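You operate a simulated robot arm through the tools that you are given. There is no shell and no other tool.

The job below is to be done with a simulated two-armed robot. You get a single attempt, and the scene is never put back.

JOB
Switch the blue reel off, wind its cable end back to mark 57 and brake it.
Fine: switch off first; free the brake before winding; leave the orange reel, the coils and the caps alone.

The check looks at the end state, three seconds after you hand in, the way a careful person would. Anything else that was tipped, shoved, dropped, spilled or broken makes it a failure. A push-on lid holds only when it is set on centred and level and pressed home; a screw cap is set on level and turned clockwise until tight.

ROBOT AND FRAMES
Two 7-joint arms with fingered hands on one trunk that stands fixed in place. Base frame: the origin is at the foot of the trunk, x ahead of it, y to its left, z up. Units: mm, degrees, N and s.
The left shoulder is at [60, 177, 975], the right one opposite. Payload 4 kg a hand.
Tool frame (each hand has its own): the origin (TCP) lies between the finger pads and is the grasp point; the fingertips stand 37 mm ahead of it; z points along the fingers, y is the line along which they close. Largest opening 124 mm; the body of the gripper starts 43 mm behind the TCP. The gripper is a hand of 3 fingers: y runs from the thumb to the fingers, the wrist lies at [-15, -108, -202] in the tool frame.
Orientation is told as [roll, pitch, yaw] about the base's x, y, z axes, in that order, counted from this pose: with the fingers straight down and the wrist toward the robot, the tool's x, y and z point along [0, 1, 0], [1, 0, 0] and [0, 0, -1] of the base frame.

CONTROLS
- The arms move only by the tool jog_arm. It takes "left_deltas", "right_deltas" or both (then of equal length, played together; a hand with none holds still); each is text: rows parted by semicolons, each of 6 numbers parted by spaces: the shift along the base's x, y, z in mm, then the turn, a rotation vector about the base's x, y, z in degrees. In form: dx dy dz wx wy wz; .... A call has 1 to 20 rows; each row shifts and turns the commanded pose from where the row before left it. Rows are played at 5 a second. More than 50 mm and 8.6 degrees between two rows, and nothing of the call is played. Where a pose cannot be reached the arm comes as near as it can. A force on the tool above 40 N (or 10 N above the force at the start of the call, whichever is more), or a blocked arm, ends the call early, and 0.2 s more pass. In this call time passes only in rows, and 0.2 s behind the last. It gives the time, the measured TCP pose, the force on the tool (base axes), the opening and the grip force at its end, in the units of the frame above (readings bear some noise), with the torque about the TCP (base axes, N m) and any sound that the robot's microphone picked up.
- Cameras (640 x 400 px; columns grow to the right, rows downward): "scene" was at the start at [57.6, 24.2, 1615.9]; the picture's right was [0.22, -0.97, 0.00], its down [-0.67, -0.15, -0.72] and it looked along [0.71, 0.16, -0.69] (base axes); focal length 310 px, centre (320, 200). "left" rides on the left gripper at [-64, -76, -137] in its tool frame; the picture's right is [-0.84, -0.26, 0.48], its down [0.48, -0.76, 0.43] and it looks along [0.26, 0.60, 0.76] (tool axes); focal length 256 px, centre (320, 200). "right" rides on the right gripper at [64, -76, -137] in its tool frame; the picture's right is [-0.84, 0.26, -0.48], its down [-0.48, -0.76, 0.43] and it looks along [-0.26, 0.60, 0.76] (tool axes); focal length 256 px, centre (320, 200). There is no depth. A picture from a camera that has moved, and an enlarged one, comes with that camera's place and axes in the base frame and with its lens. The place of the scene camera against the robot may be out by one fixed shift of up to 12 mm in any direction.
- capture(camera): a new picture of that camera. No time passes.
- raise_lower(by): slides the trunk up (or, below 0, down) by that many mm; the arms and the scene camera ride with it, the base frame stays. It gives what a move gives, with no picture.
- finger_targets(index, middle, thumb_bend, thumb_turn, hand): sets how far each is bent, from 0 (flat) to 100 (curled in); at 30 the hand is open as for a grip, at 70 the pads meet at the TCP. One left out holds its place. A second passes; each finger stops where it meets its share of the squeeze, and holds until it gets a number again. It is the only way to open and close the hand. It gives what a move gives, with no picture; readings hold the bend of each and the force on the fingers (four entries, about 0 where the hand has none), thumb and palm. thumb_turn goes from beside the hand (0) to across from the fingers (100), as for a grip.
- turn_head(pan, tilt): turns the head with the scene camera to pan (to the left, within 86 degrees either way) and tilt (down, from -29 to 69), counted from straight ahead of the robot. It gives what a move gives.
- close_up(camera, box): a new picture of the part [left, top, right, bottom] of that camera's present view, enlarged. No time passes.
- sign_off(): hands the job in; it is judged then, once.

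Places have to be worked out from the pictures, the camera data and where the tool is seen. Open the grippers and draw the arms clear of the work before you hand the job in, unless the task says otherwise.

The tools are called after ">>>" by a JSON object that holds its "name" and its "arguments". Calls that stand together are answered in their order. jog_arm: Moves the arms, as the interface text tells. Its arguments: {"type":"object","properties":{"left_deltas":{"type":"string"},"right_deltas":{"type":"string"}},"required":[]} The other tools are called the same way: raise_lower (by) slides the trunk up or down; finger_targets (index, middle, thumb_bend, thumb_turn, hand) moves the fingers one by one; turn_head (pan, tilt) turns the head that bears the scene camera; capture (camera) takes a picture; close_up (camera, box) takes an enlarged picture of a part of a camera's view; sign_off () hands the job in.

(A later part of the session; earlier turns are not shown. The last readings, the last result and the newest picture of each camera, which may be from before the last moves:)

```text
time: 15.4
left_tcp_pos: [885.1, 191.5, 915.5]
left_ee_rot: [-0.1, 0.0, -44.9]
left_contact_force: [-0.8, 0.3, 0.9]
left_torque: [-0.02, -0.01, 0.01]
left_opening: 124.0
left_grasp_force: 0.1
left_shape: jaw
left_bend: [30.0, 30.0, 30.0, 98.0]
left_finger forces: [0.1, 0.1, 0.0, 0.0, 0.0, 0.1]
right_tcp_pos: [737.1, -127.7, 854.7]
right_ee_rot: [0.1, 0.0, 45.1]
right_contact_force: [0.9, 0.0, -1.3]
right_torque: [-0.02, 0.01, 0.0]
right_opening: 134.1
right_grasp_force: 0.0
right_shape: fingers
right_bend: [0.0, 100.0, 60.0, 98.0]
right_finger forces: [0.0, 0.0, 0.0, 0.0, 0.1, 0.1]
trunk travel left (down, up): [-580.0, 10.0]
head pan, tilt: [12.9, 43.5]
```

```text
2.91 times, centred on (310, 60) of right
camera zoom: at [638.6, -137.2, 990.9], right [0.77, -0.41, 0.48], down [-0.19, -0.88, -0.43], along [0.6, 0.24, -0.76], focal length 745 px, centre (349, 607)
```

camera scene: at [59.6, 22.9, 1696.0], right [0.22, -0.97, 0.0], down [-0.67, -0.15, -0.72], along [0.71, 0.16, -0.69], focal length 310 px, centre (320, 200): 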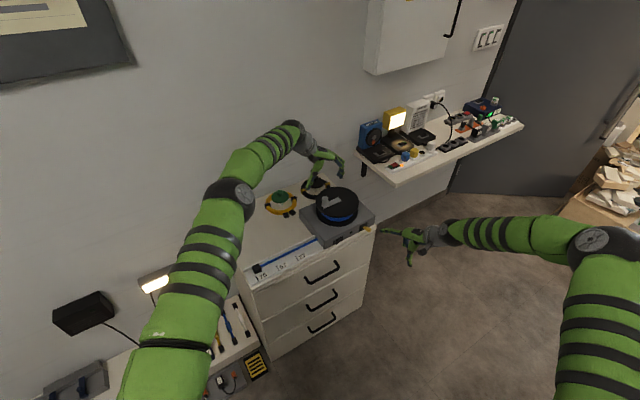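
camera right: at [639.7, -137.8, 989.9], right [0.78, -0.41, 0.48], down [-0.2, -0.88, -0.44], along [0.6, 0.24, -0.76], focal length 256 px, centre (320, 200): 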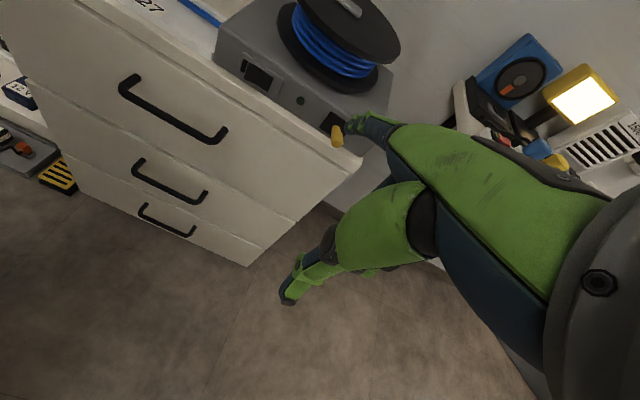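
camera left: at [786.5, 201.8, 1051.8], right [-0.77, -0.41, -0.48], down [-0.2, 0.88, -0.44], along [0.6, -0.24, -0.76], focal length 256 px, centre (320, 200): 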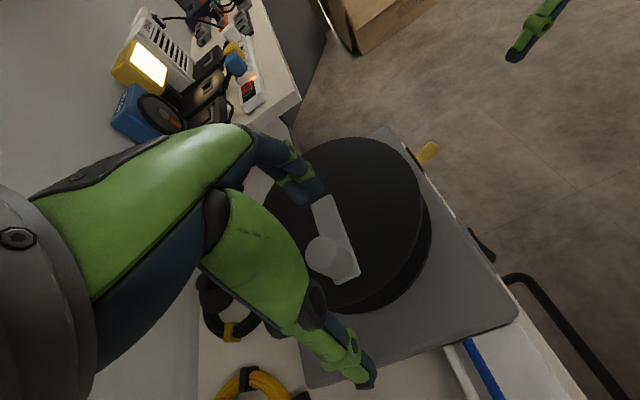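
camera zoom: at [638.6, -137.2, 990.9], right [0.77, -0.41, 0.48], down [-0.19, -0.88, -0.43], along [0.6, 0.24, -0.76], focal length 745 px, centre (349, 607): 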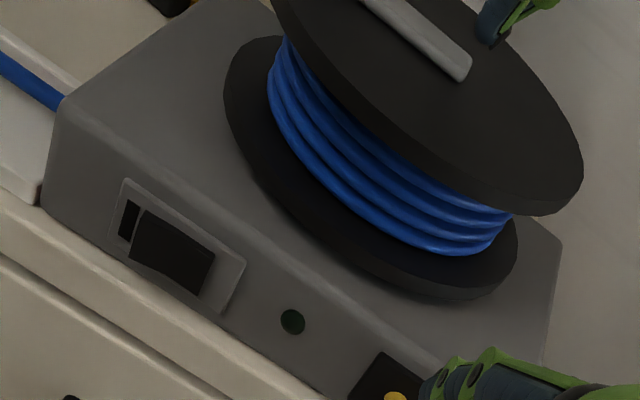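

The hand is around the knob with fingertips above the bar; I enlarge the left view to check centring.

>>> {"name": "close_up", "arguments": {"camera": "left", "box": [260, 150, 420, 310]}}

```text
2.50 times, centred on (340, 230) of left
camera zoom: at [786.5, 201.8, 1051.8], right [-0.77, -0.41, -0.48], down [-0.2, 0.88, -0.44], along [0.6, -0.24, -0.76], focal length 640 px, centre (270, 125)
```

zoom: 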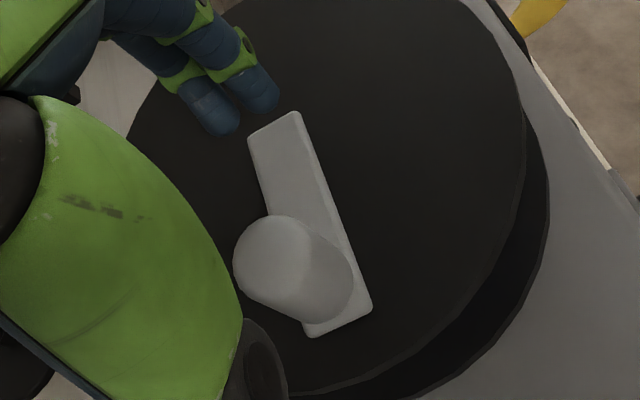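

The TCP is centred on the knob within about 2 mm. I lower 8 mm and close the hand on the knob.

>>> {"name": "jog_arm", "arguments": {"left_deltas": "1 0 -4 0 0 0; 0 0 -4 0 0 0"}}

>>> {"name": "finger_targets", "arguments": {"hand": "left", "index": 68, "middle": 68, "thumb_bend": 68}}

>>> {"name": "capture", "arguments": {"camera": "left"}}

>>> {"name": "close_up", "arguments": {"camera": "scene", "box": [300, 150, 380, 210]}}

>>> {"name": "close_up", "arguments": {"camera": "scene", "box": [240, 225, 336, 285]}}

```text
time: 16.0
left_tcp_pos: [888.0, 191.1, 908.5]
left_ee_rot: [0.0, 0.0, -44.9]
left_contact_force: [0.0, -0.2, 0.1]
left_torque: [0.02, 0.03, -0.05]
left_opening: 123.6
left_grasp_force: 0.1
left_shape: jaw
left_bend: [30.0, 30.0, 30.0, 98.0]
left_finger forces: [0.1, 0.0, 0.1, 0.0, 0.1, 0.1]
right_tcp_pos: [737.1, -129.0, 854.7]
right_ee_rot: [0.0, 0.0, 45.1]
right_contact_force: [0.2, -0.8, -0.9]
right_torque: [0.01, -0.03, 0.03]
right_opening: 134.0
right_grasp_force: 0.0
right_shape: fingers
right_bend: [0.0, 100.0, 60.0, 98.0]
right_finger forces: [0.0, 0.1, 0.0, 0.0, 0.0, 0.0]
trunk travel left (down, up): [-580.0, 10.0]
head pan, tilt: [12.9, 43.5]
```

```text
time: 17.0
left_tcp_pos: [885.3, 193.7, 908.1]
left_ee_rot: [0.1, 0.1, -44.9]
left_contact_force: [-10.7, 15.0, 4.2]
left_torque: [-0.04, -0.1, -0.14]
left_opening: 31.2
left_grasp_force: 19.0
left_shape: fingers
left_bend: [63.0, 66.0, 61.0, 97.0]
left_finger forces: [7.9, 3.8, 0.0, 0.0, 26.7, 0.0]
right_tcp_pos: [735.4, -127.9, 856.9]
right_ee_rot: [0.0, 0.1, 45.0]
right_contact_force: [-0.2, 0.6, 0.1]
right_torque: [0.0, -0.02, 0.03]
right_opening: 134.0
right_grasp_force: 0.1
right_shape: fingers
right_bend: [0.0, 100.0, 60.0, 98.0]
right_finger forces: [0.0, 0.0, 0.1, 0.0, 0.0, 0.0]
trunk travel left (down, up): [-580.0, 10.0]
head pan, tilt: [12.9, 43.5]
```

```text
taken
camera left: at [786.8, 203.3, 1044.5], right [-0.77, -0.41, -0.48], down [-0.2, 0.88, -0.43], along [0.6, -0.24, -0.76], focal length 256 px, centre (320, 200)
```

left: 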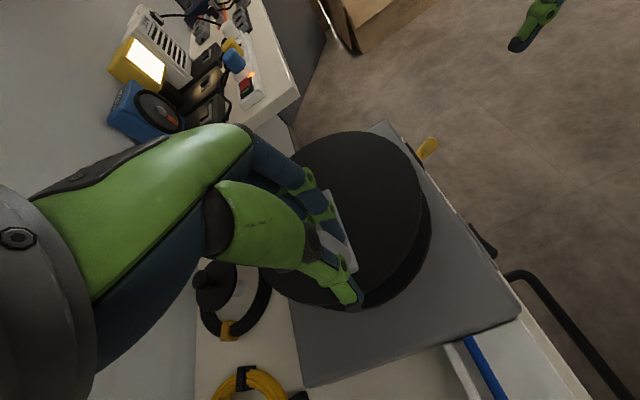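

```text
6.67 times, centred on (340, 180) of scene
camera zoom: at [56.1, 25.7, 1696.0], right [0.22, -0.97, 0.0], down [-0.67, -0.16, -0.73], along [0.71, 0.16, -0.69], focal length 2068 px, centre (187, 333)
```

zoom: 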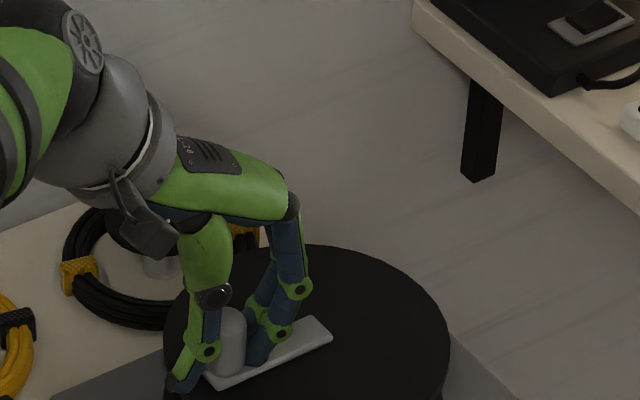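

```text
6.67 times, centred on (288, 255) of scene
camera zoom: at [56.1, 25.7, 1696.0], right [0.22, -0.97, 0.0], down [-0.67, -0.16, -0.73], along [0.71, 0.16, -0.69], focal length 2068 px, centre (533, -167)
```

zoom: 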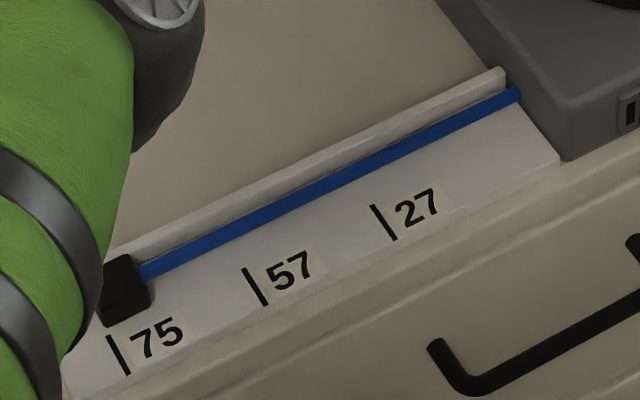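

The knob is held, thumb pressing a bit harder. I shift slightly outward, then turn counter-clockwise about the reel axis by 12° as a test and watch the plug.

>>> {"name": "jog_arm", "arguments": {"left_deltas": "-1.2 1.6 0 0 0 0; -2.7 -2.3 0 0 0 4; -2.5 -2.5 0 0 0 4; -2.4 -2.6 0 0 0 4"}}

>>> {"name": "close_up", "arguments": {"camera": "scene", "box": [240, 225, 336, 285]}}

>>> {"name": "close_up", "arguments": {"camera": "scene", "box": [300, 150, 380, 210]}}

>>> {"name": "close_up", "arguments": {"camera": "left", "box": [220, 110, 440, 330]}}

```text
time: 18.0
left_tcp_pos: [877.8, 177.7, 908.8]
left_ee_rot: [-0.2, -0.1, -33.2]
left_contact_force: [5.1, -1.4, 1.5]
left_torque: [0.0, -0.26, -0.04]
left_opening: 7.2
left_grasp_force: 3.5
left_shape: fingers
left_bend: [68.0, 64.0, 68.0, 97.0]
left_finger forces: [0.0, 6.5, 0.0, 0.1, 0.0, 0.0]
right_tcp_pos: [737.0, -130.0, 854.1]
right_ee_rot: [0.1, 0.0, 45.1]
right_contact_force: [-0.7, 0.3, 0.0]
right_torque: [0.03, 0.0, -0.02]
right_opening: 134.1
right_grasp_force: 0.1
right_shape: fingers
right_bend: [0.0, 100.0, 60.0, 98.0]
right_finger forces: [0.0, 0.0, 0.0, 0.1, 0.0, 0.0]
trunk travel left (down, up): [-580.0, 10.0]
head pan, tilt: [12.9, 43.5]
```

```text
6.67 times, centred on (288, 255) of scene
camera zoom: at [57.9, 22.5, 1695.9], right [0.22, -0.97, 0.0], down [-0.67, -0.15, -0.73], along [0.71, 0.16, -0.69], focal length 2068 px, centre (533, -167)
```

zoom: 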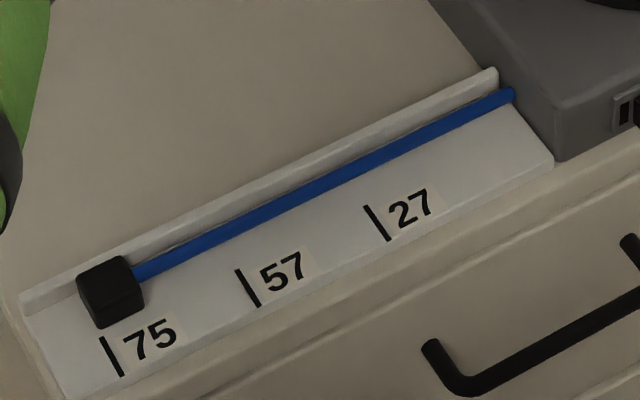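

```text
6.67 times, centred on (340, 180) of scene
camera zoom: at [57.9, 22.5, 1695.9], right [0.22, -0.97, 0.0], down [-0.67, -0.15, -0.73], along [0.71, 0.16, -0.69], focal length 2068 px, centre (187, 333)
```

zoom: 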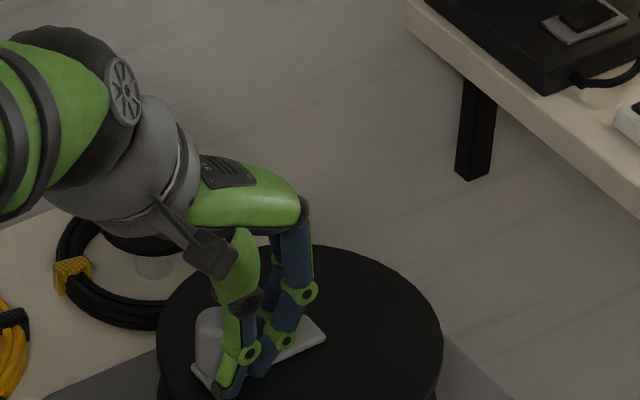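

```text
1.82 times, centred on (330, 220) of left
camera zoom: at [779.2, 169.0, 1044.8], right [-0.67, -0.56, -0.48], down [-0.37, 0.82, -0.44], along [0.64, -0.12, -0.76], focal length 465 px, centre (302, 164)
```

zoom: 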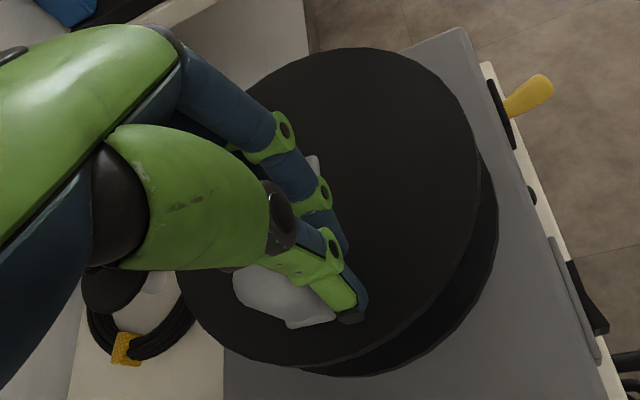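

The grip slipped off sideways and the plug has not moved. I lift the hand clear, open it, and re-approach with yaw about +38, so the fingers and thumb stand behind and ahead of the knob along its path.

>>> {"name": "jog_arm", "arguments": {"left_deltas": "-2 -2 5 0 0 0; 0 0 20 0 0 0; 0 0 25 0 0 0; 0 0 25 0 0 0"}}

>>> {"name": "finger_targets", "arguments": {"hand": "left", "index": 30, "middle": 30, "thumb_bend": 30}}

>>> {"name": "jog_arm", "arguments": {"left_deltas": "0 0 0 0 0 8; 0 0 0 0 0 8; 0 0 0 0 0 8; 0 0 0 0 0 8; 0 0 0 0 0 8; 0 0 0 0 0 8; 0 0 0 0 0 8; 4 5 0 0 0 8; 4 5 0 0 0 7"}}

>>> {"name": "capture", "arguments": {"camera": "left"}}

>>> {"name": "close_up", "arguments": {"camera": "scene", "box": [280, 130, 400, 210]}}

```text
time: 19.0
left_tcp_pos: [875.4, 183.5, 981.9]
left_ee_rot: [0.0, 0.1, -33.0]
left_contact_force: [0.5, 0.6, -0.3]
left_torque: [-0.01, 0.02, 0.0]
left_opening: 7.2
left_grasp_force: 0.0
left_shape: fingers
left_bend: [68.0, 68.0, 68.0, 97.0]
left_finger forces: [0.0, 0.1, 0.0, 0.1, 0.1, 0.1]
right_tcp_pos: [736.6, -127.3, 855.0]
right_ee_rot: [0.1, -0.1, 45.1]
right_contact_force: [1.1, -1.0, -0.6]
right_torque: [0.01, 0.02, -0.01]
right_opening: 134.2
right_grasp_force: 0.0
right_shape: fingers
right_bend: [0.0, 100.0, 60.0, 98.0]
right_finger forces: [0.1, 0.1, 0.0, 0.0, 0.1, 0.0]
trunk travel left (down, up): [-580.0, 10.0]
head pan, tilt: [12.9, 43.5]
```

```text
time: 20.0
left_tcp_pos: [875.2, 183.4, 982.3]
left_ee_rot: [-0.1, 0.0, -33.1]
left_contact_force: [-0.5, 0.5, 0.0]
left_torque: [-0.02, -0.01, -0.01]
left_opening: 123.3
left_grasp_force: 0.0
left_shape: fingers
left_bend: [30.0, 30.0, 30.0, 97.0]
left_finger forces: [0.0, 0.0, 0.0, 0.0, 0.1, 0.0]
right_tcp_pos: [737.5, -128.4, 854.4]
right_ee_rot: [0.1, 0.0, 45.1]
right_contact_force: [0.5, 0.4, 0.3]
right_torque: [0.02, -0.01, -0.03]
right_opening: 133.9
right_grasp_force: 0.0
right_shape: fingers
right_bend: [0.0, 100.0, 60.0, 98.0]
right_finger forces: [0.0, 0.1, 0.0, 0.0, 0.1, 0.0]
trunk travel left (down, up): [-580.0, 10.0]
head pan, tilt: [12.9, 43.5]
```

```text
time: 22.0
left_tcp_pos: [883.8, 193.5, 982.5]
left_ee_rot: [0.0, -0.1, 38.3]
left_contact_force: [-0.3, -0.4, 0.0]
left_torque: [0.0, 0.02, 0.0]
left_opening: 123.2
left_grasp_force: 0.0
left_shape: fingers
left_bend: [30.0, 30.0, 30.0, 98.0]
left_finger forces: [0.0, 0.1, 0.1, 0.0, 0.0, 0.0]
right_tcp_pos: [736.4, -127.8, 854.4]
right_ee_rot: [0.1, 0.0, 45.1]
right_contact_force: [0.2, 0.5, -0.1]
right_torque: [0.01, 0.0, 0.03]
right_opening: 133.9
right_grasp_force: 0.0
right_shape: fingers
right_bend: [0.0, 100.0, 60.0, 98.0]
right_finger forces: [0.0, 0.0, 0.0, 0.0, 0.1, 0.0]
trunk travel left (down, up): [-580.0, 10.0]
head pan, tilt: [12.9, 43.5]
```

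```text
taken
camera left: at [863.5, 98.8, 1119.0], right [0.32, -0.82, -0.48], down [-0.9, -0.09, -0.43], along [0.31, 0.57, -0.76], focal length 256 px, centre (320, 200)
```

left: 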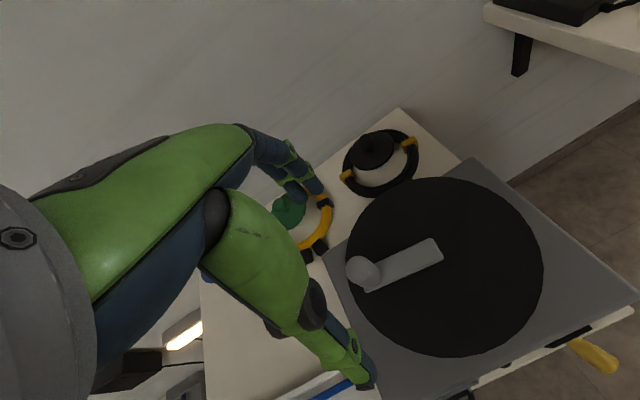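

```text
5.00 times, centred on (340, 170) of scene
camera zoom: at [58.0, 24.2, 1695.9], right [0.22, -0.97, 0.0], down [-0.67, -0.15, -0.72], along [0.71, 0.16, -0.69], focal length 1551 px, centre (220, 350)
```

zoom: 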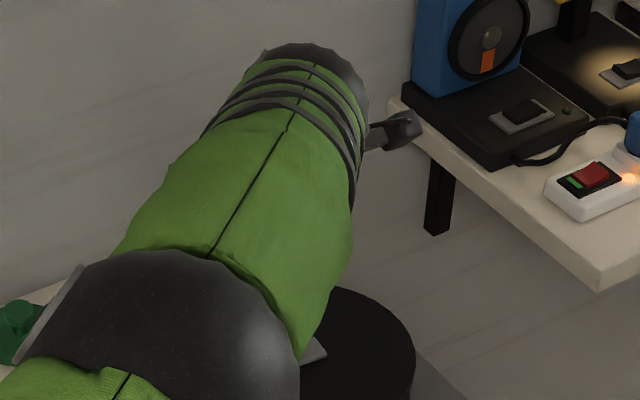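

The bar points along about -43°, so the axis is near [921,154] and knob near [888,191]. I centre, descend and close with the closing line along the knob's path.

>>> {"name": "jog_arm", "arguments": {"left_deltas": "1.5 -1 -25 0 0 0; 2 -1 -25 0 0 0; 0 0 -20 0 0 0; 0 0 -4 0 0 0"}}

>>> {"name": "close_up", "arguments": {"camera": "left", "box": [250, 150, 490, 390]}}

```text
time: 23.0
left_tcp_pos: [887.5, 191.9, 907.7]
left_ee_rot: [-0.1, 0.0, 38.0]
left_contact_force: [-0.9, 0.2, 0.8]
left_torque: [0.0, 0.0, -0.02]
left_opening: 123.5
left_grasp_force: 0.1
left_shape: fingers
left_bend: [30.0, 30.0, 30.0, 98.0]
left_finger forces: [0.0, 0.0, 0.0, 0.0, 0.1, 0.0]
right_tcp_pos: [737.9, -128.3, 854.4]
right_ee_rot: [0.1, -0.1, 45.2]
right_contact_force: [-0.5, -1.3, -0.2]
right_torque: [0.0, 0.0, 0.02]
right_opening: 134.1
right_grasp_force: 0.1
right_shape: fingers
right_bend: [0.0, 100.0, 60.0, 98.0]
right_finger forces: [0.0, 0.1, 0.1, 0.1, 0.0, 0.0]
trunk travel left (down, up): [-580.0, 10.0]
head pan, tilt: [12.9, 43.5]
```

```text
1.67 times, centred on (370, 270) of left
camera zoom: at [866.4, 96.4, 1044.2], right [0.31, -0.82, -0.48], down [-0.9, -0.09, -0.43], along [0.31, 0.57, -0.76], focal length 427 px, centre (237, 83)
```

zoom: 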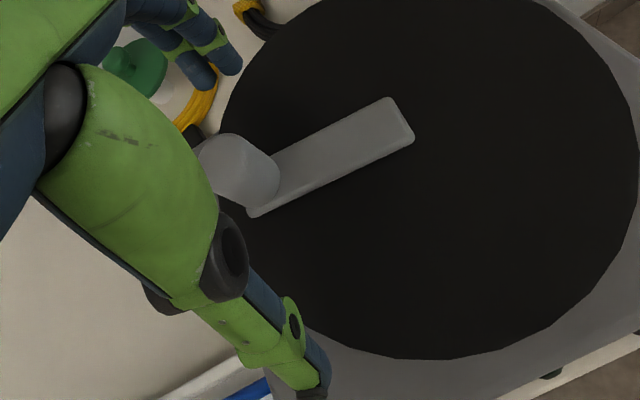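

The knob is centred between fingers and thumb; I close on it.

>>> {"name": "finger_targets", "arguments": {"hand": "left", "index": 66, "middle": 66, "thumb_bend": 66}}

>>> {"name": "close_up", "arguments": {"camera": "left", "box": [250, 150, 490, 390]}}

>>> {"name": "capture", "arguments": {"camera": "scene"}}

```text
time: 24.0
left_tcp_pos: [886.8, 192.3, 907.1]
left_ee_rot: [0.0, 0.0, 38.1]
left_contact_force: [-0.9, -0.7, -0.6]
left_torque: [0.2, -0.19, -0.07]
left_opening: 27.9
left_grasp_force: 8.9
left_shape: fingers
left_bend: [62.0, 62.0, 63.0, 97.0]
left_finger forces: [4.2, 5.1, 0.1, 0.0, 9.4, 0.1]
right_tcp_pos: [737.2, -128.6, 854.5]
right_ee_rot: [0.1, 0.0, 45.1]
right_contact_force: [-0.5, -0.1, 0.3]
right_torque: [-0.02, -0.01, -0.04]
right_opening: 134.4
right_grasp_force: 0.1
right_shape: fingers
right_bend: [0.0, 100.0, 60.0, 98.0]
right_finger forces: [0.1, 0.1, 0.0, 0.0, 0.0, 0.0]
trunk travel left (down, up): [-580.0, 10.0]
head pan, tilt: [12.9, 43.5]
```

```text
1.67 times, centred on (370, 270) of left
camera zoom: at [866.4, 96.4, 1044.3], right [0.31, -0.82, -0.48], down [-0.9, -0.09, -0.43], along [0.31, 0.57, -0.76], focal length 427 px, centre (237, 83)
```

zoom: 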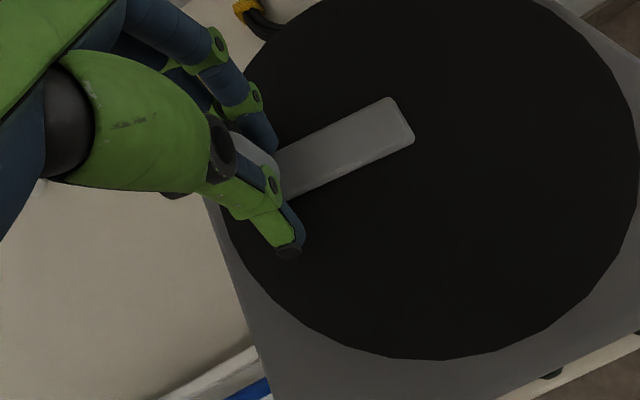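

```text
taken
camera scene: at [57.8, 24.1, 1695.9], right [0.22, -0.97, 0.0], down [-0.67, -0.15, -0.72], along [0.71, 0.16, -0.69], focal length 310 px, centre (320, 200)
```

scene: 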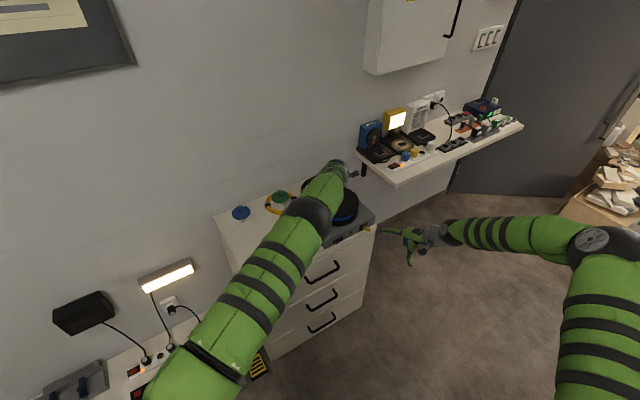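

Balanced grip now (about 9 N each side). I turn counter-clockwise 12° as a test.

>>> {"name": "jog_arm", "arguments": {"left_deltas": "-2.5 -2.5 0 0 0 2; -2.4 -2.6 0 0 0 2; -2.1 -2.7 0 0 0 2"}}

>>> {"name": "close_up", "arguments": {"camera": "left", "box": [250, 150, 490, 390]}}

```text
time: 24.8
left_tcp_pos: [881.2, 186.3, 908.6]
left_ee_rot: [0.0, -0.1, 44.1]
left_contact_force: [2.3, 4.6, -1.8]
left_torque: [0.37, -0.23, -0.02]
left_opening: 27.3
left_grasp_force: 10.0
left_shape: fingers
left_bend: [62.0, 62.0, 64.0, 97.0]
left_finger forces: [5.2, 7.2, 0.1, 0.1, 7.1, 0.0]
right_tcp_pos: [736.2, -127.7, 855.3]
right_ee_rot: [0.1, 0.0, 45.1]
right_contact_force: [0.3, 0.7, 0.0]
right_torque: [-0.02, 0.03, -0.02]
right_opening: 134.1
right_grasp_force: 0.1
right_shape: fingers
right_bend: [0.0, 100.0, 60.0, 98.0]
right_finger forces: [0.0, 0.1, 0.0, 0.1, 0.1, 0.0]
trunk travel left (down, up): [-580.0, 10.0]
head pan, tilt: [12.9, 43.5]
```

```text
1.67 times, centred on (370, 270) of left
camera zoom: at [870.3, 88.2, 1044.5], right [0.4, -0.78, -0.48], down [-0.88, -0.18, -0.43], along [0.25, 0.6, -0.76], focal length 427 px, centre (237, 83)
```

zoom: 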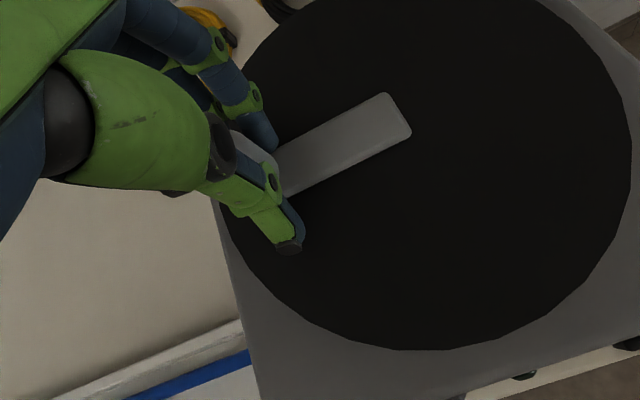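

The reel turns with only about 5 N, so the brake is free. To watch the plug I bring the right hand's camera over so it sees the marks, keeping it above the dresser and well clear of the left forearm.

>>> {"name": "jog_arm", "arguments": {"right_deltas": "-9.4 40 -2 0 0 4; -9.4 40 -2 0 0 4; -9.4 40 -2 0 0 4; -9.4 40 -2 0 0 4; -9.4 40 -2 0 0 4"}}

>>> {"name": "capture", "arguments": {"camera": "right"}}

>>> {"name": "capture", "arguments": {"camera": "scene"}}

```text
time: 26.0
left_tcp_pos: [881.4, 184.6, 908.7]
left_ee_rot: [0.0, 0.0, 44.0]
left_contact_force: [2.4, 7.4, -1.5]
left_torque: [0.4, -0.22, 0.05]
left_opening: 26.6
left_grasp_force: 9.6
left_shape: fingers
left_bend: [62.0, 62.0, 64.0, 97.0]
left_finger forces: [4.9, 8.4, 0.0, 0.0, 6.0, 0.0]
right_tcp_pos: [691.6, 71.7, 845.1]
right_ee_rot: [0.0, 0.0, 65.1]
right_contact_force: [0.5, 0.9, 0.1]
right_torque: [0.04, -0.04, -0.02]
right_opening: 134.0
right_grasp_force: 0.0
right_shape: fingers
right_bend: [0.0, 100.0, 60.0, 98.0]
right_finger forces: [0.1, 0.0, 0.0, 0.1, 0.0, 0.0]
trunk travel left (down, up): [-580.0, 10.0]
head pan, tilt: [12.9, 43.5]
```

```text
taken
camera right: at [601.9, 29.9, 980.8], right [0.87, -0.12, 0.48], down [0.12, -0.89, -0.43], along [0.48, 0.43, -0.76], focal length 256 px, centre (320, 200)
```

right: 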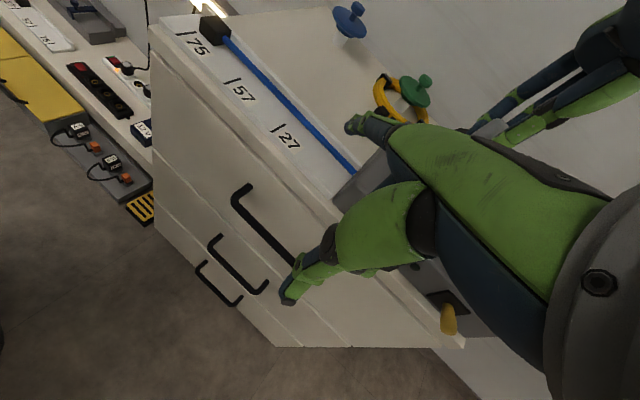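

```text
taken
camera scene: at [57.9, 25.2, 1695.9], right [0.22, -0.97, 0.0], down [-0.67, -0.15, -0.72], along [0.71, 0.16, -0.69], focal length 310 px, centre (320, 200)
```

scene: 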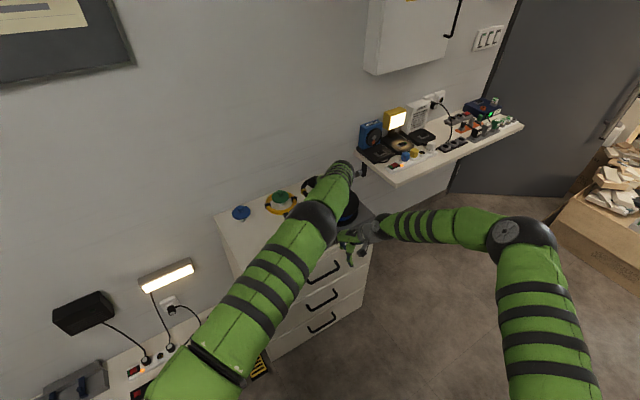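

The right camera now sees plug and marks. I enlarge the marks before winding further.

>>> {"name": "close_up", "arguments": {"camera": "right", "box": [160, 0, 320, 160]}}

```text
2.50 times, centred on (240, 80) of right
camera zoom: at [601.9, 29.9, 980.8], right [0.87, -0.12, 0.48], down [0.12, -0.89, -0.43], along [0.48, 0.43, -0.76], focal length 640 px, centre (520, 500)
```

zoom: 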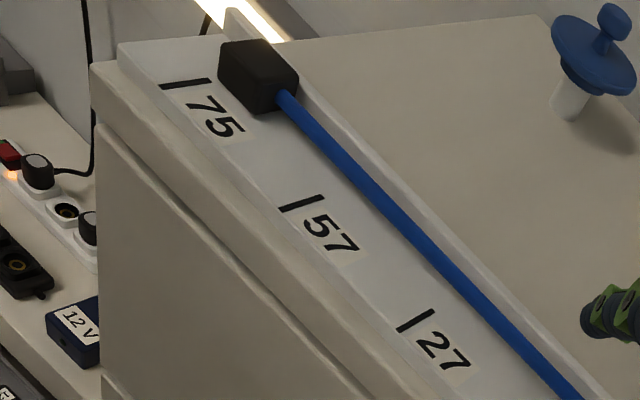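

The camera is fixed now; I turn another 12° and compare the plug directly.

>>> {"name": "jog_arm", "arguments": {"left_deltas": "-2.1 -2.7 0 0 0 2; -2.0 -2.9 0 0 0 2; -1.7 -3.1 0 0 0 2"}}

>>> {"name": "close_up", "arguments": {"camera": "right", "box": [160, 0, 320, 160]}}

>>> {"name": "close_up", "arguments": {"camera": "left", "box": [250, 150, 490, 390]}}

```text
time: 26.8
left_tcp_pos: [877.5, 178.5, 909.4]
left_ee_rot: [0.1, 0.0, 50.1]
left_contact_force: [15.0, 16.7, 4.5]
left_torque: [0.65, -0.57, -0.04]
left_opening: 25.9
left_grasp_force: 10.9
left_shape: fingers
left_bend: [59.0, 58.0, 66.0, 97.0]
left_finger forces: [8.6, 13.8, 0.0, 0.0, 0.1, 0.0]
right_tcp_pos: [691.6, 72.5, 844.7]
right_ee_rot: [0.0, 0.1, 65.1]
right_contact_force: [0.2, -0.3, -0.3]
right_torque: [-0.02, 0.0, 0.02]
right_opening: 134.0
right_grasp_force: 0.1
right_shape: fingers
right_bend: [0.0, 100.0, 60.0, 98.0]
right_finger forces: [0.0, 0.1, 0.0, 0.0, 0.0, 0.0]
trunk travel left (down, up): [-580.0, 10.0]
head pan, tilt: [12.9, 43.5]
```

```text
2.50 times, centred on (240, 80) of right
camera zoom: at [602.4, 30.8, 980.6], right [0.87, -0.12, 0.48], down [0.12, -0.89, -0.43], along [0.48, 0.43, -0.76], focal length 640 px, centre (520, 500)
```

zoom: 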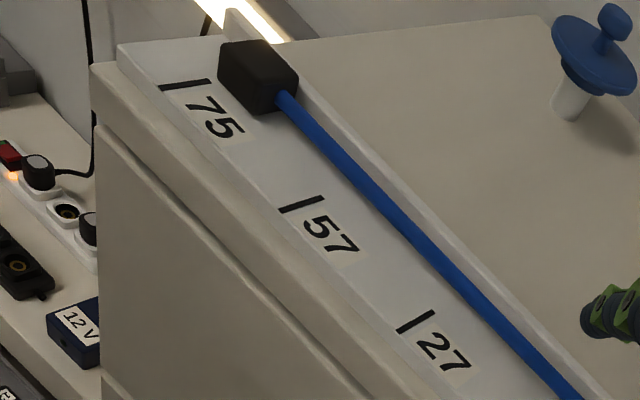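

```text
1.67 times, centred on (370, 270) of left
camera zoom: at [876.1, 81.0, 1045.7], right [0.48, -0.73, -0.48], down [-0.86, -0.27, -0.44], along [0.19, 0.62, -0.76], focal length 427 px, centre (237, 83)
```

zoom: 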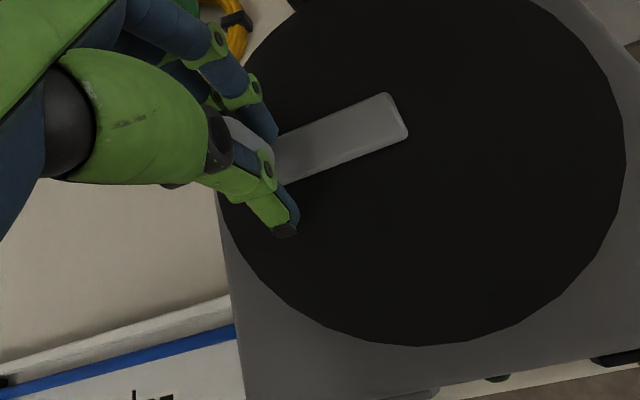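

The plug has not moved and the resistance is about 22 N with the fingers yielding, so the reel seems still locked. I check the lever more closely before going on.

>>> {"name": "close_up", "arguments": {"camera": "right", "box": [400, 260, 500, 360]}}

>>> {"name": "close_up", "arguments": {"camera": "scene", "box": [330, 190, 410, 250]}}

>>> {"name": "capture", "arguments": {"camera": "left"}}

```text
4.00 times, centred on (450, 310) of right
camera zoom: at [602.4, 30.8, 980.6], right [0.87, -0.12, 0.48], down [0.12, -0.89, -0.43], along [0.48, 0.43, -0.76], focal length 1024 px, centre (-200, -240)
```

zoom: 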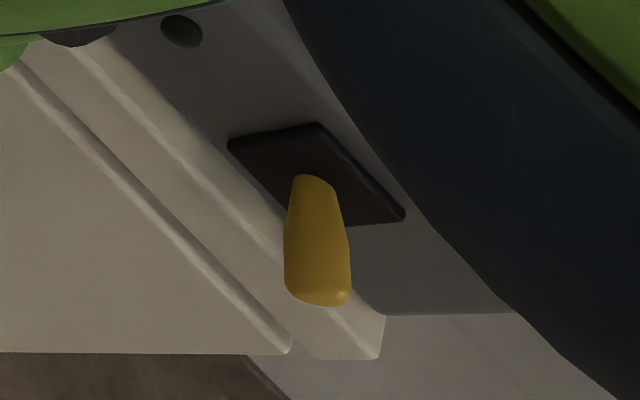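

```text
6.67 times, centred on (370, 220) of scene
camera zoom: at [59.0, 25.8, 1696.0], right [0.22, -0.97, 0.0], down [-0.67, -0.16, -0.72], along [0.71, 0.16, -0.69], focal length 2068 px, centre (-13, 67)
```

zoom: 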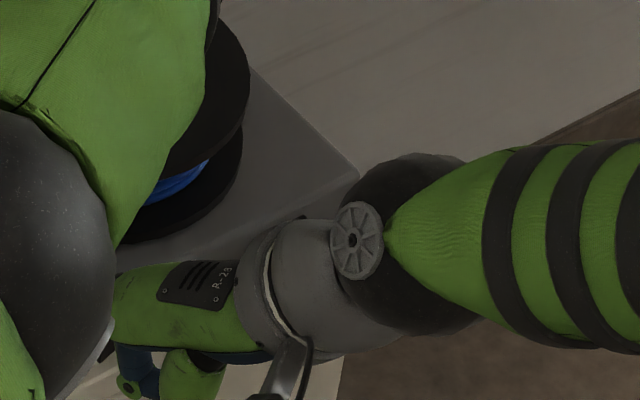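

```text
taken
camera left: at [876.1, 81.0, 1045.7], right [0.48, -0.73, -0.48], down [-0.86, -0.27, -0.44], along [0.19, 0.62, -0.76], focal length 256 px, centre (320, 200)
```

left: 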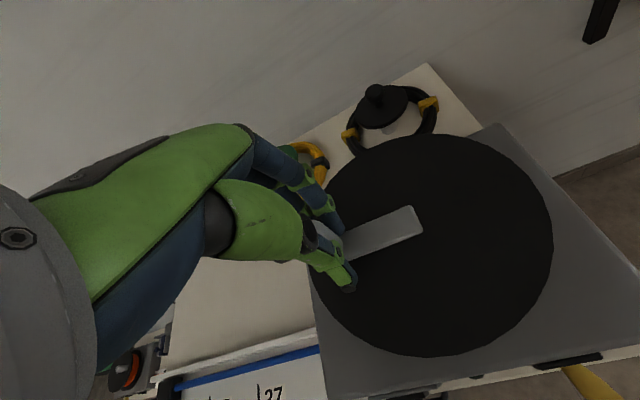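

The lever tip seems only about 14° over to the right and no click was heard, so it is probably not fully thrown. First I relieve the left hand's load by going back along the arc.

>>> {"name": "jog_arm", "arguments": {"left_deltas": "1.7 3.1 0 0 0 -2; 2.0 2.9 0 0 0 -2; 2.1 2.7 0 0 0 -2; 1.1 1.4 0 0 0 -1"}}

>>> {"name": "close_up", "arguments": {"camera": "left", "box": [250, 150, 490, 390]}}

```text
time: 27.8
left_tcp_pos: [880.7, 184.2, 907.5]
left_ee_rot: [-0.1, 0.1, 43.0]
left_contact_force: [-0.6, 3.5, 3.8]
left_torque: [0.29, -0.14, 0.06]
left_opening: 25.5
left_grasp_force: 10.6
left_shape: fingers
left_bend: [62.0, 62.0, 65.0, 97.0]
left_finger forces: [4.0, 8.5, 0.0, 0.0, 8.6, 0.0]
right_tcp_pos: [690.5, 71.6, 844.8]
right_ee_rot: [0.0, 0.0, 64.9]
right_contact_force: [0.4, 0.7, 0.8]
right_torque: [0.03, 0.0, -0.02]
right_opening: 133.9
right_grasp_force: 0.1
right_shape: fingers
right_bend: [0.0, 100.0, 60.0, 98.0]
right_finger forces: [0.0, 0.1, 0.0, 0.0, 0.0, 0.0]
trunk travel left (down, up): [-580.0, 10.0]
head pan, tilt: [12.9, 43.5]
```

```text
1.67 times, centred on (370, 270) of left
camera zoom: at [868.5, 87.7, 1044.8], right [0.38, -0.79, -0.48], down [-0.89, -0.17, -0.43], along [0.26, 0.59, -0.76], focal length 427 px, centre (237, 83)
```

zoom: 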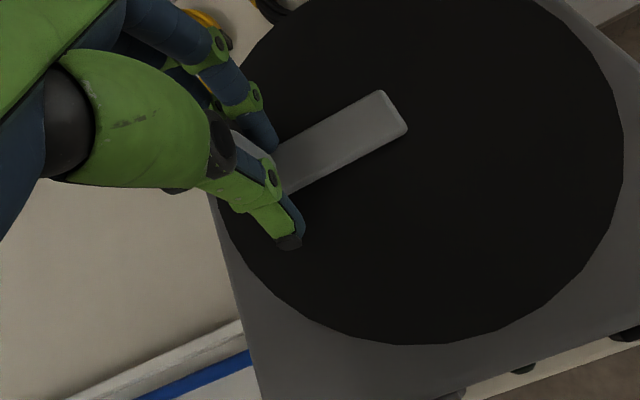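

Load relieved. I bring the right index finger back to the left of the lever to push it further over.

>>> {"name": "jog_arm", "arguments": {"right_deltas": "13.5 -38 0 0 0 -5; 13.5 -38 0 0 0 -5; 13.5 -38 0 0 0 -5; 13.5 -38 0 0 0 -5; 0 0 -35 0 0 0; 0 0 -35 0 0 0; 9 9 0 0 0 0; 9 9 0 0 0 0; 9 9 0 0 0 0"}}

>>> {"name": "capture", "arguments": {"camera": "right"}}

>>> {"name": "close_up", "arguments": {"camera": "scene", "box": [320, 190, 416, 250]}}

```text
time: 29.8
left_tcp_pos: [881.8, 185.8, 907.1]
left_ee_rot: [0.0, 0.0, 43.0]
left_contact_force: [0.7, -1.3, 0.0]
left_torque: [0.2, -0.14, 0.02]
left_opening: 25.7
left_grasp_force: 10.2
left_shape: fingers
left_bend: [63.0, 62.0, 64.0, 97.0]
left_finger forces: [4.6, 7.0, 0.1, 0.0, 9.3, 0.0]
right_tcp_pos: [770.1, -53.3, 775.4]
right_ee_rot: [0.1, 0.1, 45.0]
right_contact_force: [0.9, 0.0, -0.5]
right_torque: [0.01, 0.01, 0.02]
right_opening: 134.3
right_grasp_force: 0.1
right_shape: fingers
right_bend: [0.0, 100.0, 60.0, 98.0]
right_finger forces: [0.1, 0.0, 0.0, 0.0, 0.0, 0.0]
trunk travel left (down, up): [-580.0, 10.0]
head pan, tilt: [12.9, 43.5]
```

```text
taken
camera right: at [672.7, -62.4, 911.1], right [0.77, -0.41, 0.48], down [-0.2, -0.88, -0.44], along [0.6, 0.24, -0.76], focal length 256 px, centre (320, 200)
```

right: 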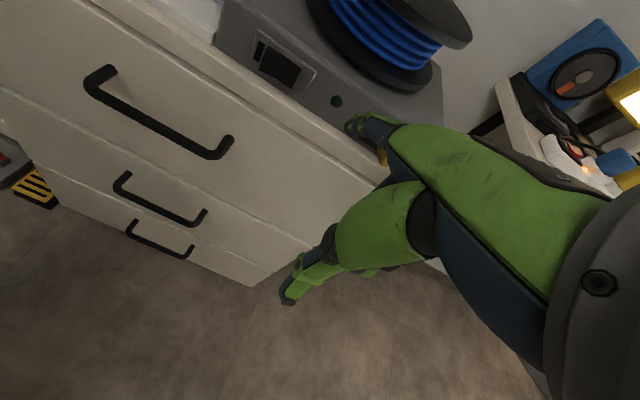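

```text
6.67 times, centred on (368, 220) of scene
camera zoom: at [57.8, 24.0, 1695.9], right [0.22, -0.97, 0.0], down [-0.67, -0.15, -0.72], along [0.71, 0.16, -0.69], focal length 2068 px, centre (0, 67)
```

zoom: 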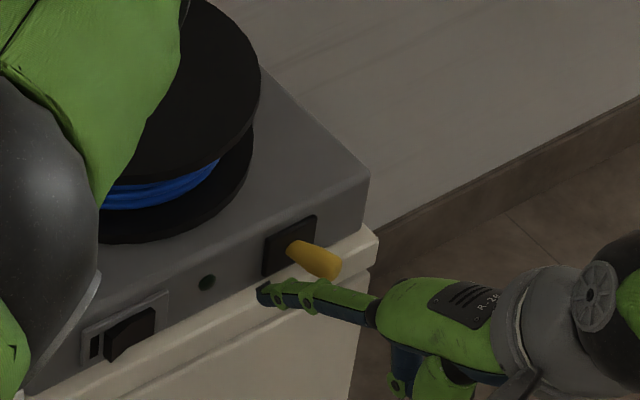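

Finger is in place left of the lever. I push right past the earlier end point, to see whether it travels further.

>>> {"name": "jog_arm", "arguments": {"right_deltas": "3.5 -3.5 0 0 0 0; 3.5 -3.5 0 0 0 0; 3.5 -3.5 0 0 0 0; 3.5 -3.5 0 0 0 0; 2.1 -2.1 0 0 0 0; 2.1 -2.1 0 0 0 0; 2.1 -2.1 0 0 0 0; 2.1 -2.1 0 0 0 0; 2.1 -2.1 0 0 0 0; 2.1 -2.1 0 0 0 0"}}

>>> {"name": "close_up", "arguments": {"camera": "scene", "box": [320, 190, 416, 250]}}

```text
time: 32.0
left_tcp_pos: [882.2, 185.5, 908.9]
left_ee_rot: [0.0, 0.0, 43.0]
left_contact_force: [0.9, -1.6, 1.3]
left_torque: [0.14, -0.16, 0.02]
left_opening: 25.9
left_grasp_force: 10.7
left_shape: fingers
left_bend: [63.0, 62.0, 64.0, 96.0]
left_finger forces: [4.7, 6.8, 0.0, 0.0, 9.8, 0.1]
right_tcp_pos: [798.6, -79.1, 774.3]
right_ee_rot: [0.0, 0.0, 45.1]
right_contact_force: [0.2, 0.2, -0.3]
right_torque: [0.02, 0.0, 0.06]
right_opening: 134.0
right_grasp_force: 0.5
right_shape: fingers
right_bend: [0.0, 100.0, 60.0, 98.0]
right_finger forces: [0.3, 0.0, 0.1, 0.1, 0.0, 0.0]
trunk travel left (down, up): [-580.0, 10.0]
head pan, tilt: [12.9, 43.5]
```

```text
6.67 times, centred on (368, 220) of scene
camera zoom: at [57.8, 23.9, 1695.9], right [0.22, -0.97, 0.0], down [-0.67, -0.15, -0.72], along [0.71, 0.16, -0.69], focal length 2068 px, centre (0, 67)
```

zoom: 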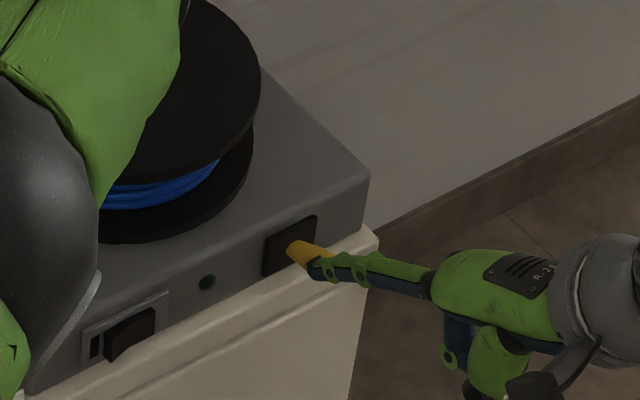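

Still almost no force; the finger just touches the lever. I push a further 10 mm in small steps.

>>> {"name": "jog_arm", "arguments": {"right_deltas": "1.8 -1.8 0 0 0 0; 1.8 -1.8 0 0 0 0; 1.8 -1.8 0 0 0 0; 1.8 -1.8 0 0 0 0"}}

>>> {"name": "close_up", "arguments": {"camera": "scene", "box": [344, 205, 408, 245]}}

>>> {"name": "close_up", "arguments": {"camera": "right", "box": [300, 80, 460, 180]}}

```text
time: 33.0
left_tcp_pos: [882.0, 185.8, 908.8]
left_ee_rot: [0.0, 0.1, 43.0]
left_contact_force: [2.4, -1.9, -0.7]
left_torque: [0.12, -0.17, -0.06]
left_opening: 25.8
left_grasp_force: 10.4
left_shape: fingers
left_bend: [63.0, 62.0, 64.0, 96.0]
left_finger forces: [5.4, 6.3, 0.0, 0.1, 9.8, 0.0]
right_tcp_pos: [804.1, -85.9, 774.0]
right_ee_rot: [0.1, 0.1, 45.1]
right_contact_force: [-6.7, 3.7, 2.1]
right_torque: [0.21, -0.16, 0.77]
right_opening: 134.9
right_grasp_force: 3.1
right_shape: fingers
right_bend: [0.0, 100.0, 60.0, 98.0]
right_finger forces: [6.7, 0.0, 0.0, 0.0, 0.0, 0.1]
trunk travel left (down, up): [-580.0, 10.0]
head pan, tilt: [12.9, 43.5]
```

```text
10.00 times, centred on (376, 225) of scene
camera zoom: at [57.3, 24.1, 1696.0], right [0.22, -0.97, 0.0], down [-0.67, -0.15, -0.73], along [0.71, 0.16, -0.69], focal length 3101 px, centre (-240, -50)
```

zoom: 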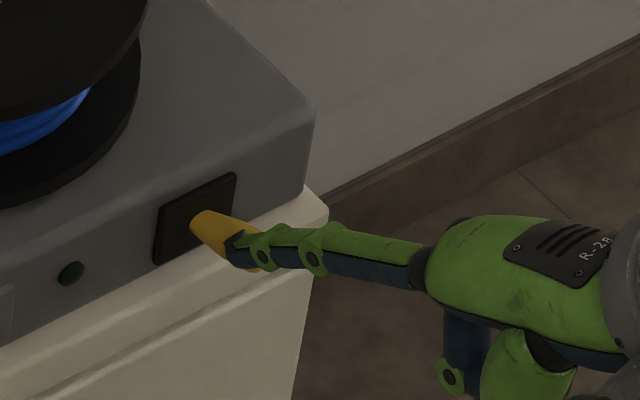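

```text
4.00 times, centred on (380, 130) of right
camera zoom: at [705.6, -95.5, 910.7], right [0.78, -0.41, 0.48], down [-0.19, -0.88, -0.44], along [0.6, 0.24, -0.76], focal length 1024 px, centre (80, 480)
```

zoom: 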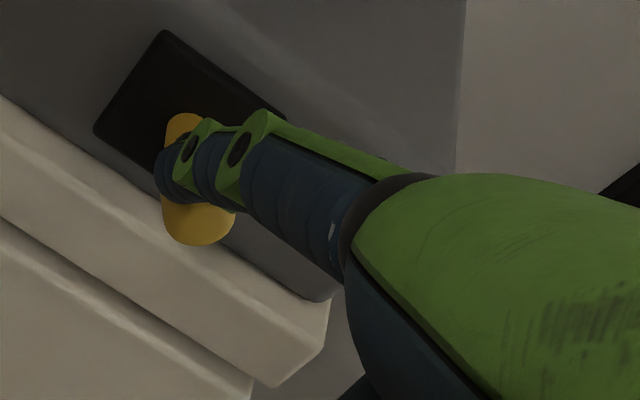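

The lever meets a stop (about 7 N), so it is fully right. Perhaps I turned the wrong way; I back the right hand off to the watching place and then try a gentle clockwise turn while watching the plug.

>>> {"name": "jog_arm", "arguments": {"right_deltas": "-3 3 0 0 0 0; -15 -15 0 0 0 0; -15 -15 0 0 0 0; 0 0 35 0 0 0; 0 0 35 0 0 0; -16 38 0 0 0 4; -16 38 0 0 0 4; -16 38 0 0 0 4; -16 38 0 0 0 4; -16 38 0 0 0 4"}}

>>> {"name": "close_up", "arguments": {"camera": "right", "box": [120, 0, 320, 160]}}

>>> {"name": "close_up", "arguments": {"camera": "right", "box": [400, 260, 500, 360]}}

```text
time: 35.2
left_tcp_pos: [881.5, 185.2, 908.7]
left_ee_rot: [0.0, 0.0, 43.0]
left_contact_force: [0.7, -1.1, 0.9]
left_torque: [0.18, -0.16, 0.01]
left_opening: 25.7
left_grasp_force: 10.6
left_shape: fingers
left_bend: [63.0, 62.0, 64.0, 96.0]
left_finger forces: [4.5, 7.1, 0.1, 0.0, 9.3, 0.0]
right_tcp_pos: [691.2, 74.5, 844.2]
right_ee_rot: [0.0, 0.0, 65.1]
right_contact_force: [-0.8, -0.6, 1.0]
right_torque: [-0.01, -0.02, 0.02]
right_opening: 134.5
right_grasp_force: 0.1
right_shape: fingers
right_bend: [0.0, 100.0, 60.0, 98.0]
right_finger forces: [0.1, 0.0, 0.0, 0.0, 0.1, 0.0]
trunk travel left (down, up): [-580.0, 10.0]
head pan, tilt: [12.9, 43.5]
```

```text
2.50 times, centred on (220, 80) of right
camera zoom: at [602.5, 33.9, 981.5], right [0.87, -0.12, 0.48], down [0.12, -0.89, -0.43], along [0.48, 0.43, -0.76], focal length 640 px, centre (570, 500)
```

zoom: 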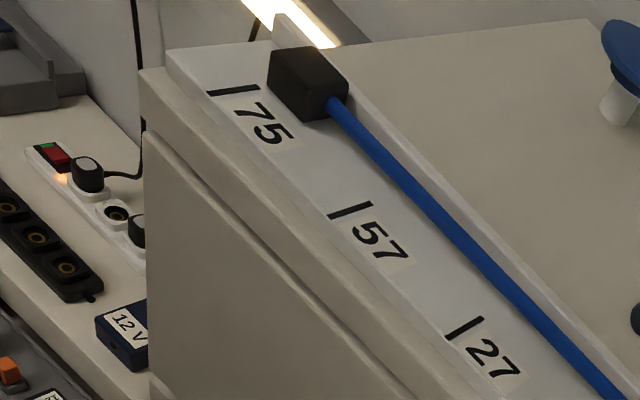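

```text
4.00 times, centred on (450, 310) of right
camera zoom: at [602.5, 33.9, 981.5], right [0.87, -0.12, 0.48], down [0.12, -0.89, -0.43], along [0.48, 0.43, -0.76], focal length 1024 px, centre (-200, -240)
```

zoom: 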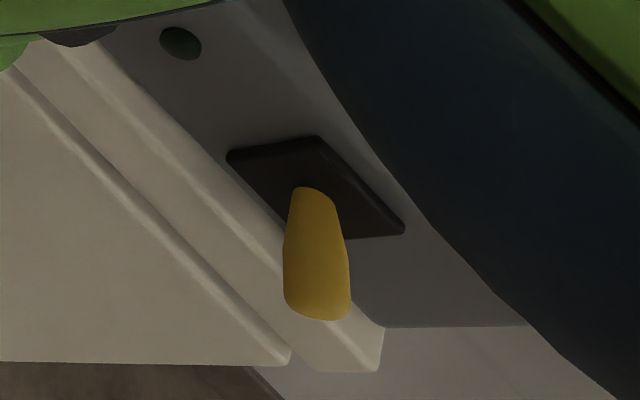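

The lever position is unchanged, at its stop. Now a gentle clockwise turn of the knob, about 8°.

>>> {"name": "jog_arm", "arguments": {"left_deltas": "2.5 2.4 0 0 0 -2; 2.6 2.3 0 0 0 -2; 2.7 2.2 0 0 0 -2"}}

>>> {"name": "close_up", "arguments": {"camera": "right", "box": [120, 0, 320, 160]}}

>>> {"name": "close_up", "arguments": {"camera": "left", "box": [250, 150, 490, 390]}}

```text
time: 36.0
left_tcp_pos: [889.8, 192.2, 908.6]
left_ee_rot: [0.0, 0.1, 37.0]
left_contact_force: [-0.2, -1.6, 0.7]
left_torque: [0.1, -0.2, -0.08]
left_opening: 26.1
left_grasp_force: 10.5
left_shape: fingers
left_bend: [63.0, 62.0, 64.0, 97.0]
left_finger forces: [4.8, 6.6, 0.0, 0.0, 9.5, 0.0]
right_tcp_pos: [691.6, 75.5, 845.5]
right_ee_rot: [0.0, 0.0, 65.0]
right_contact_force: [-0.1, -0.5, 0.2]
right_torque: [-0.02, -0.03, 0.0]
right_opening: 134.3
right_grasp_force: 0.2
right_shape: fingers
right_bend: [0.0, 100.0, 60.0, 98.0]
right_finger forces: [0.1, 0.0, 0.0, 0.1, 0.0, 0.1]
trunk travel left (down, up): [-580.0, 10.0]
head pan, tilt: [12.9, 43.5]
```

```text
2.50 times, centred on (220, 80) of right
camera zoom: at [602.6, 33.2, 981.3], right [0.87, -0.12, 0.48], down [0.12, -0.89, -0.44], along [0.48, 0.43, -0.76], focal length 640 px, centre (570, 500)
```

zoom: 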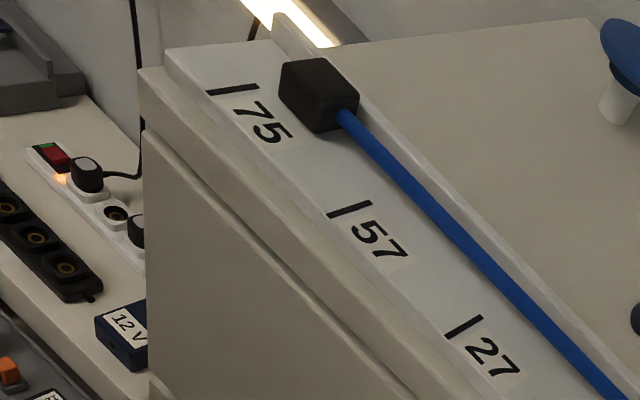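

```text
1.67 times, centred on (370, 270) of left
camera zoom: at [866.5, 97.1, 1044.9], right [0.3, -0.82, -0.48], down [-0.9, -0.07, -0.43], along [0.32, 0.56, -0.76], focal length 427 px, centre (237, 83)
```

zoom: 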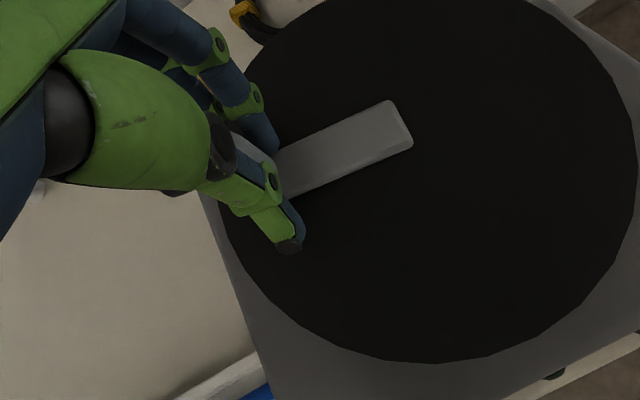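

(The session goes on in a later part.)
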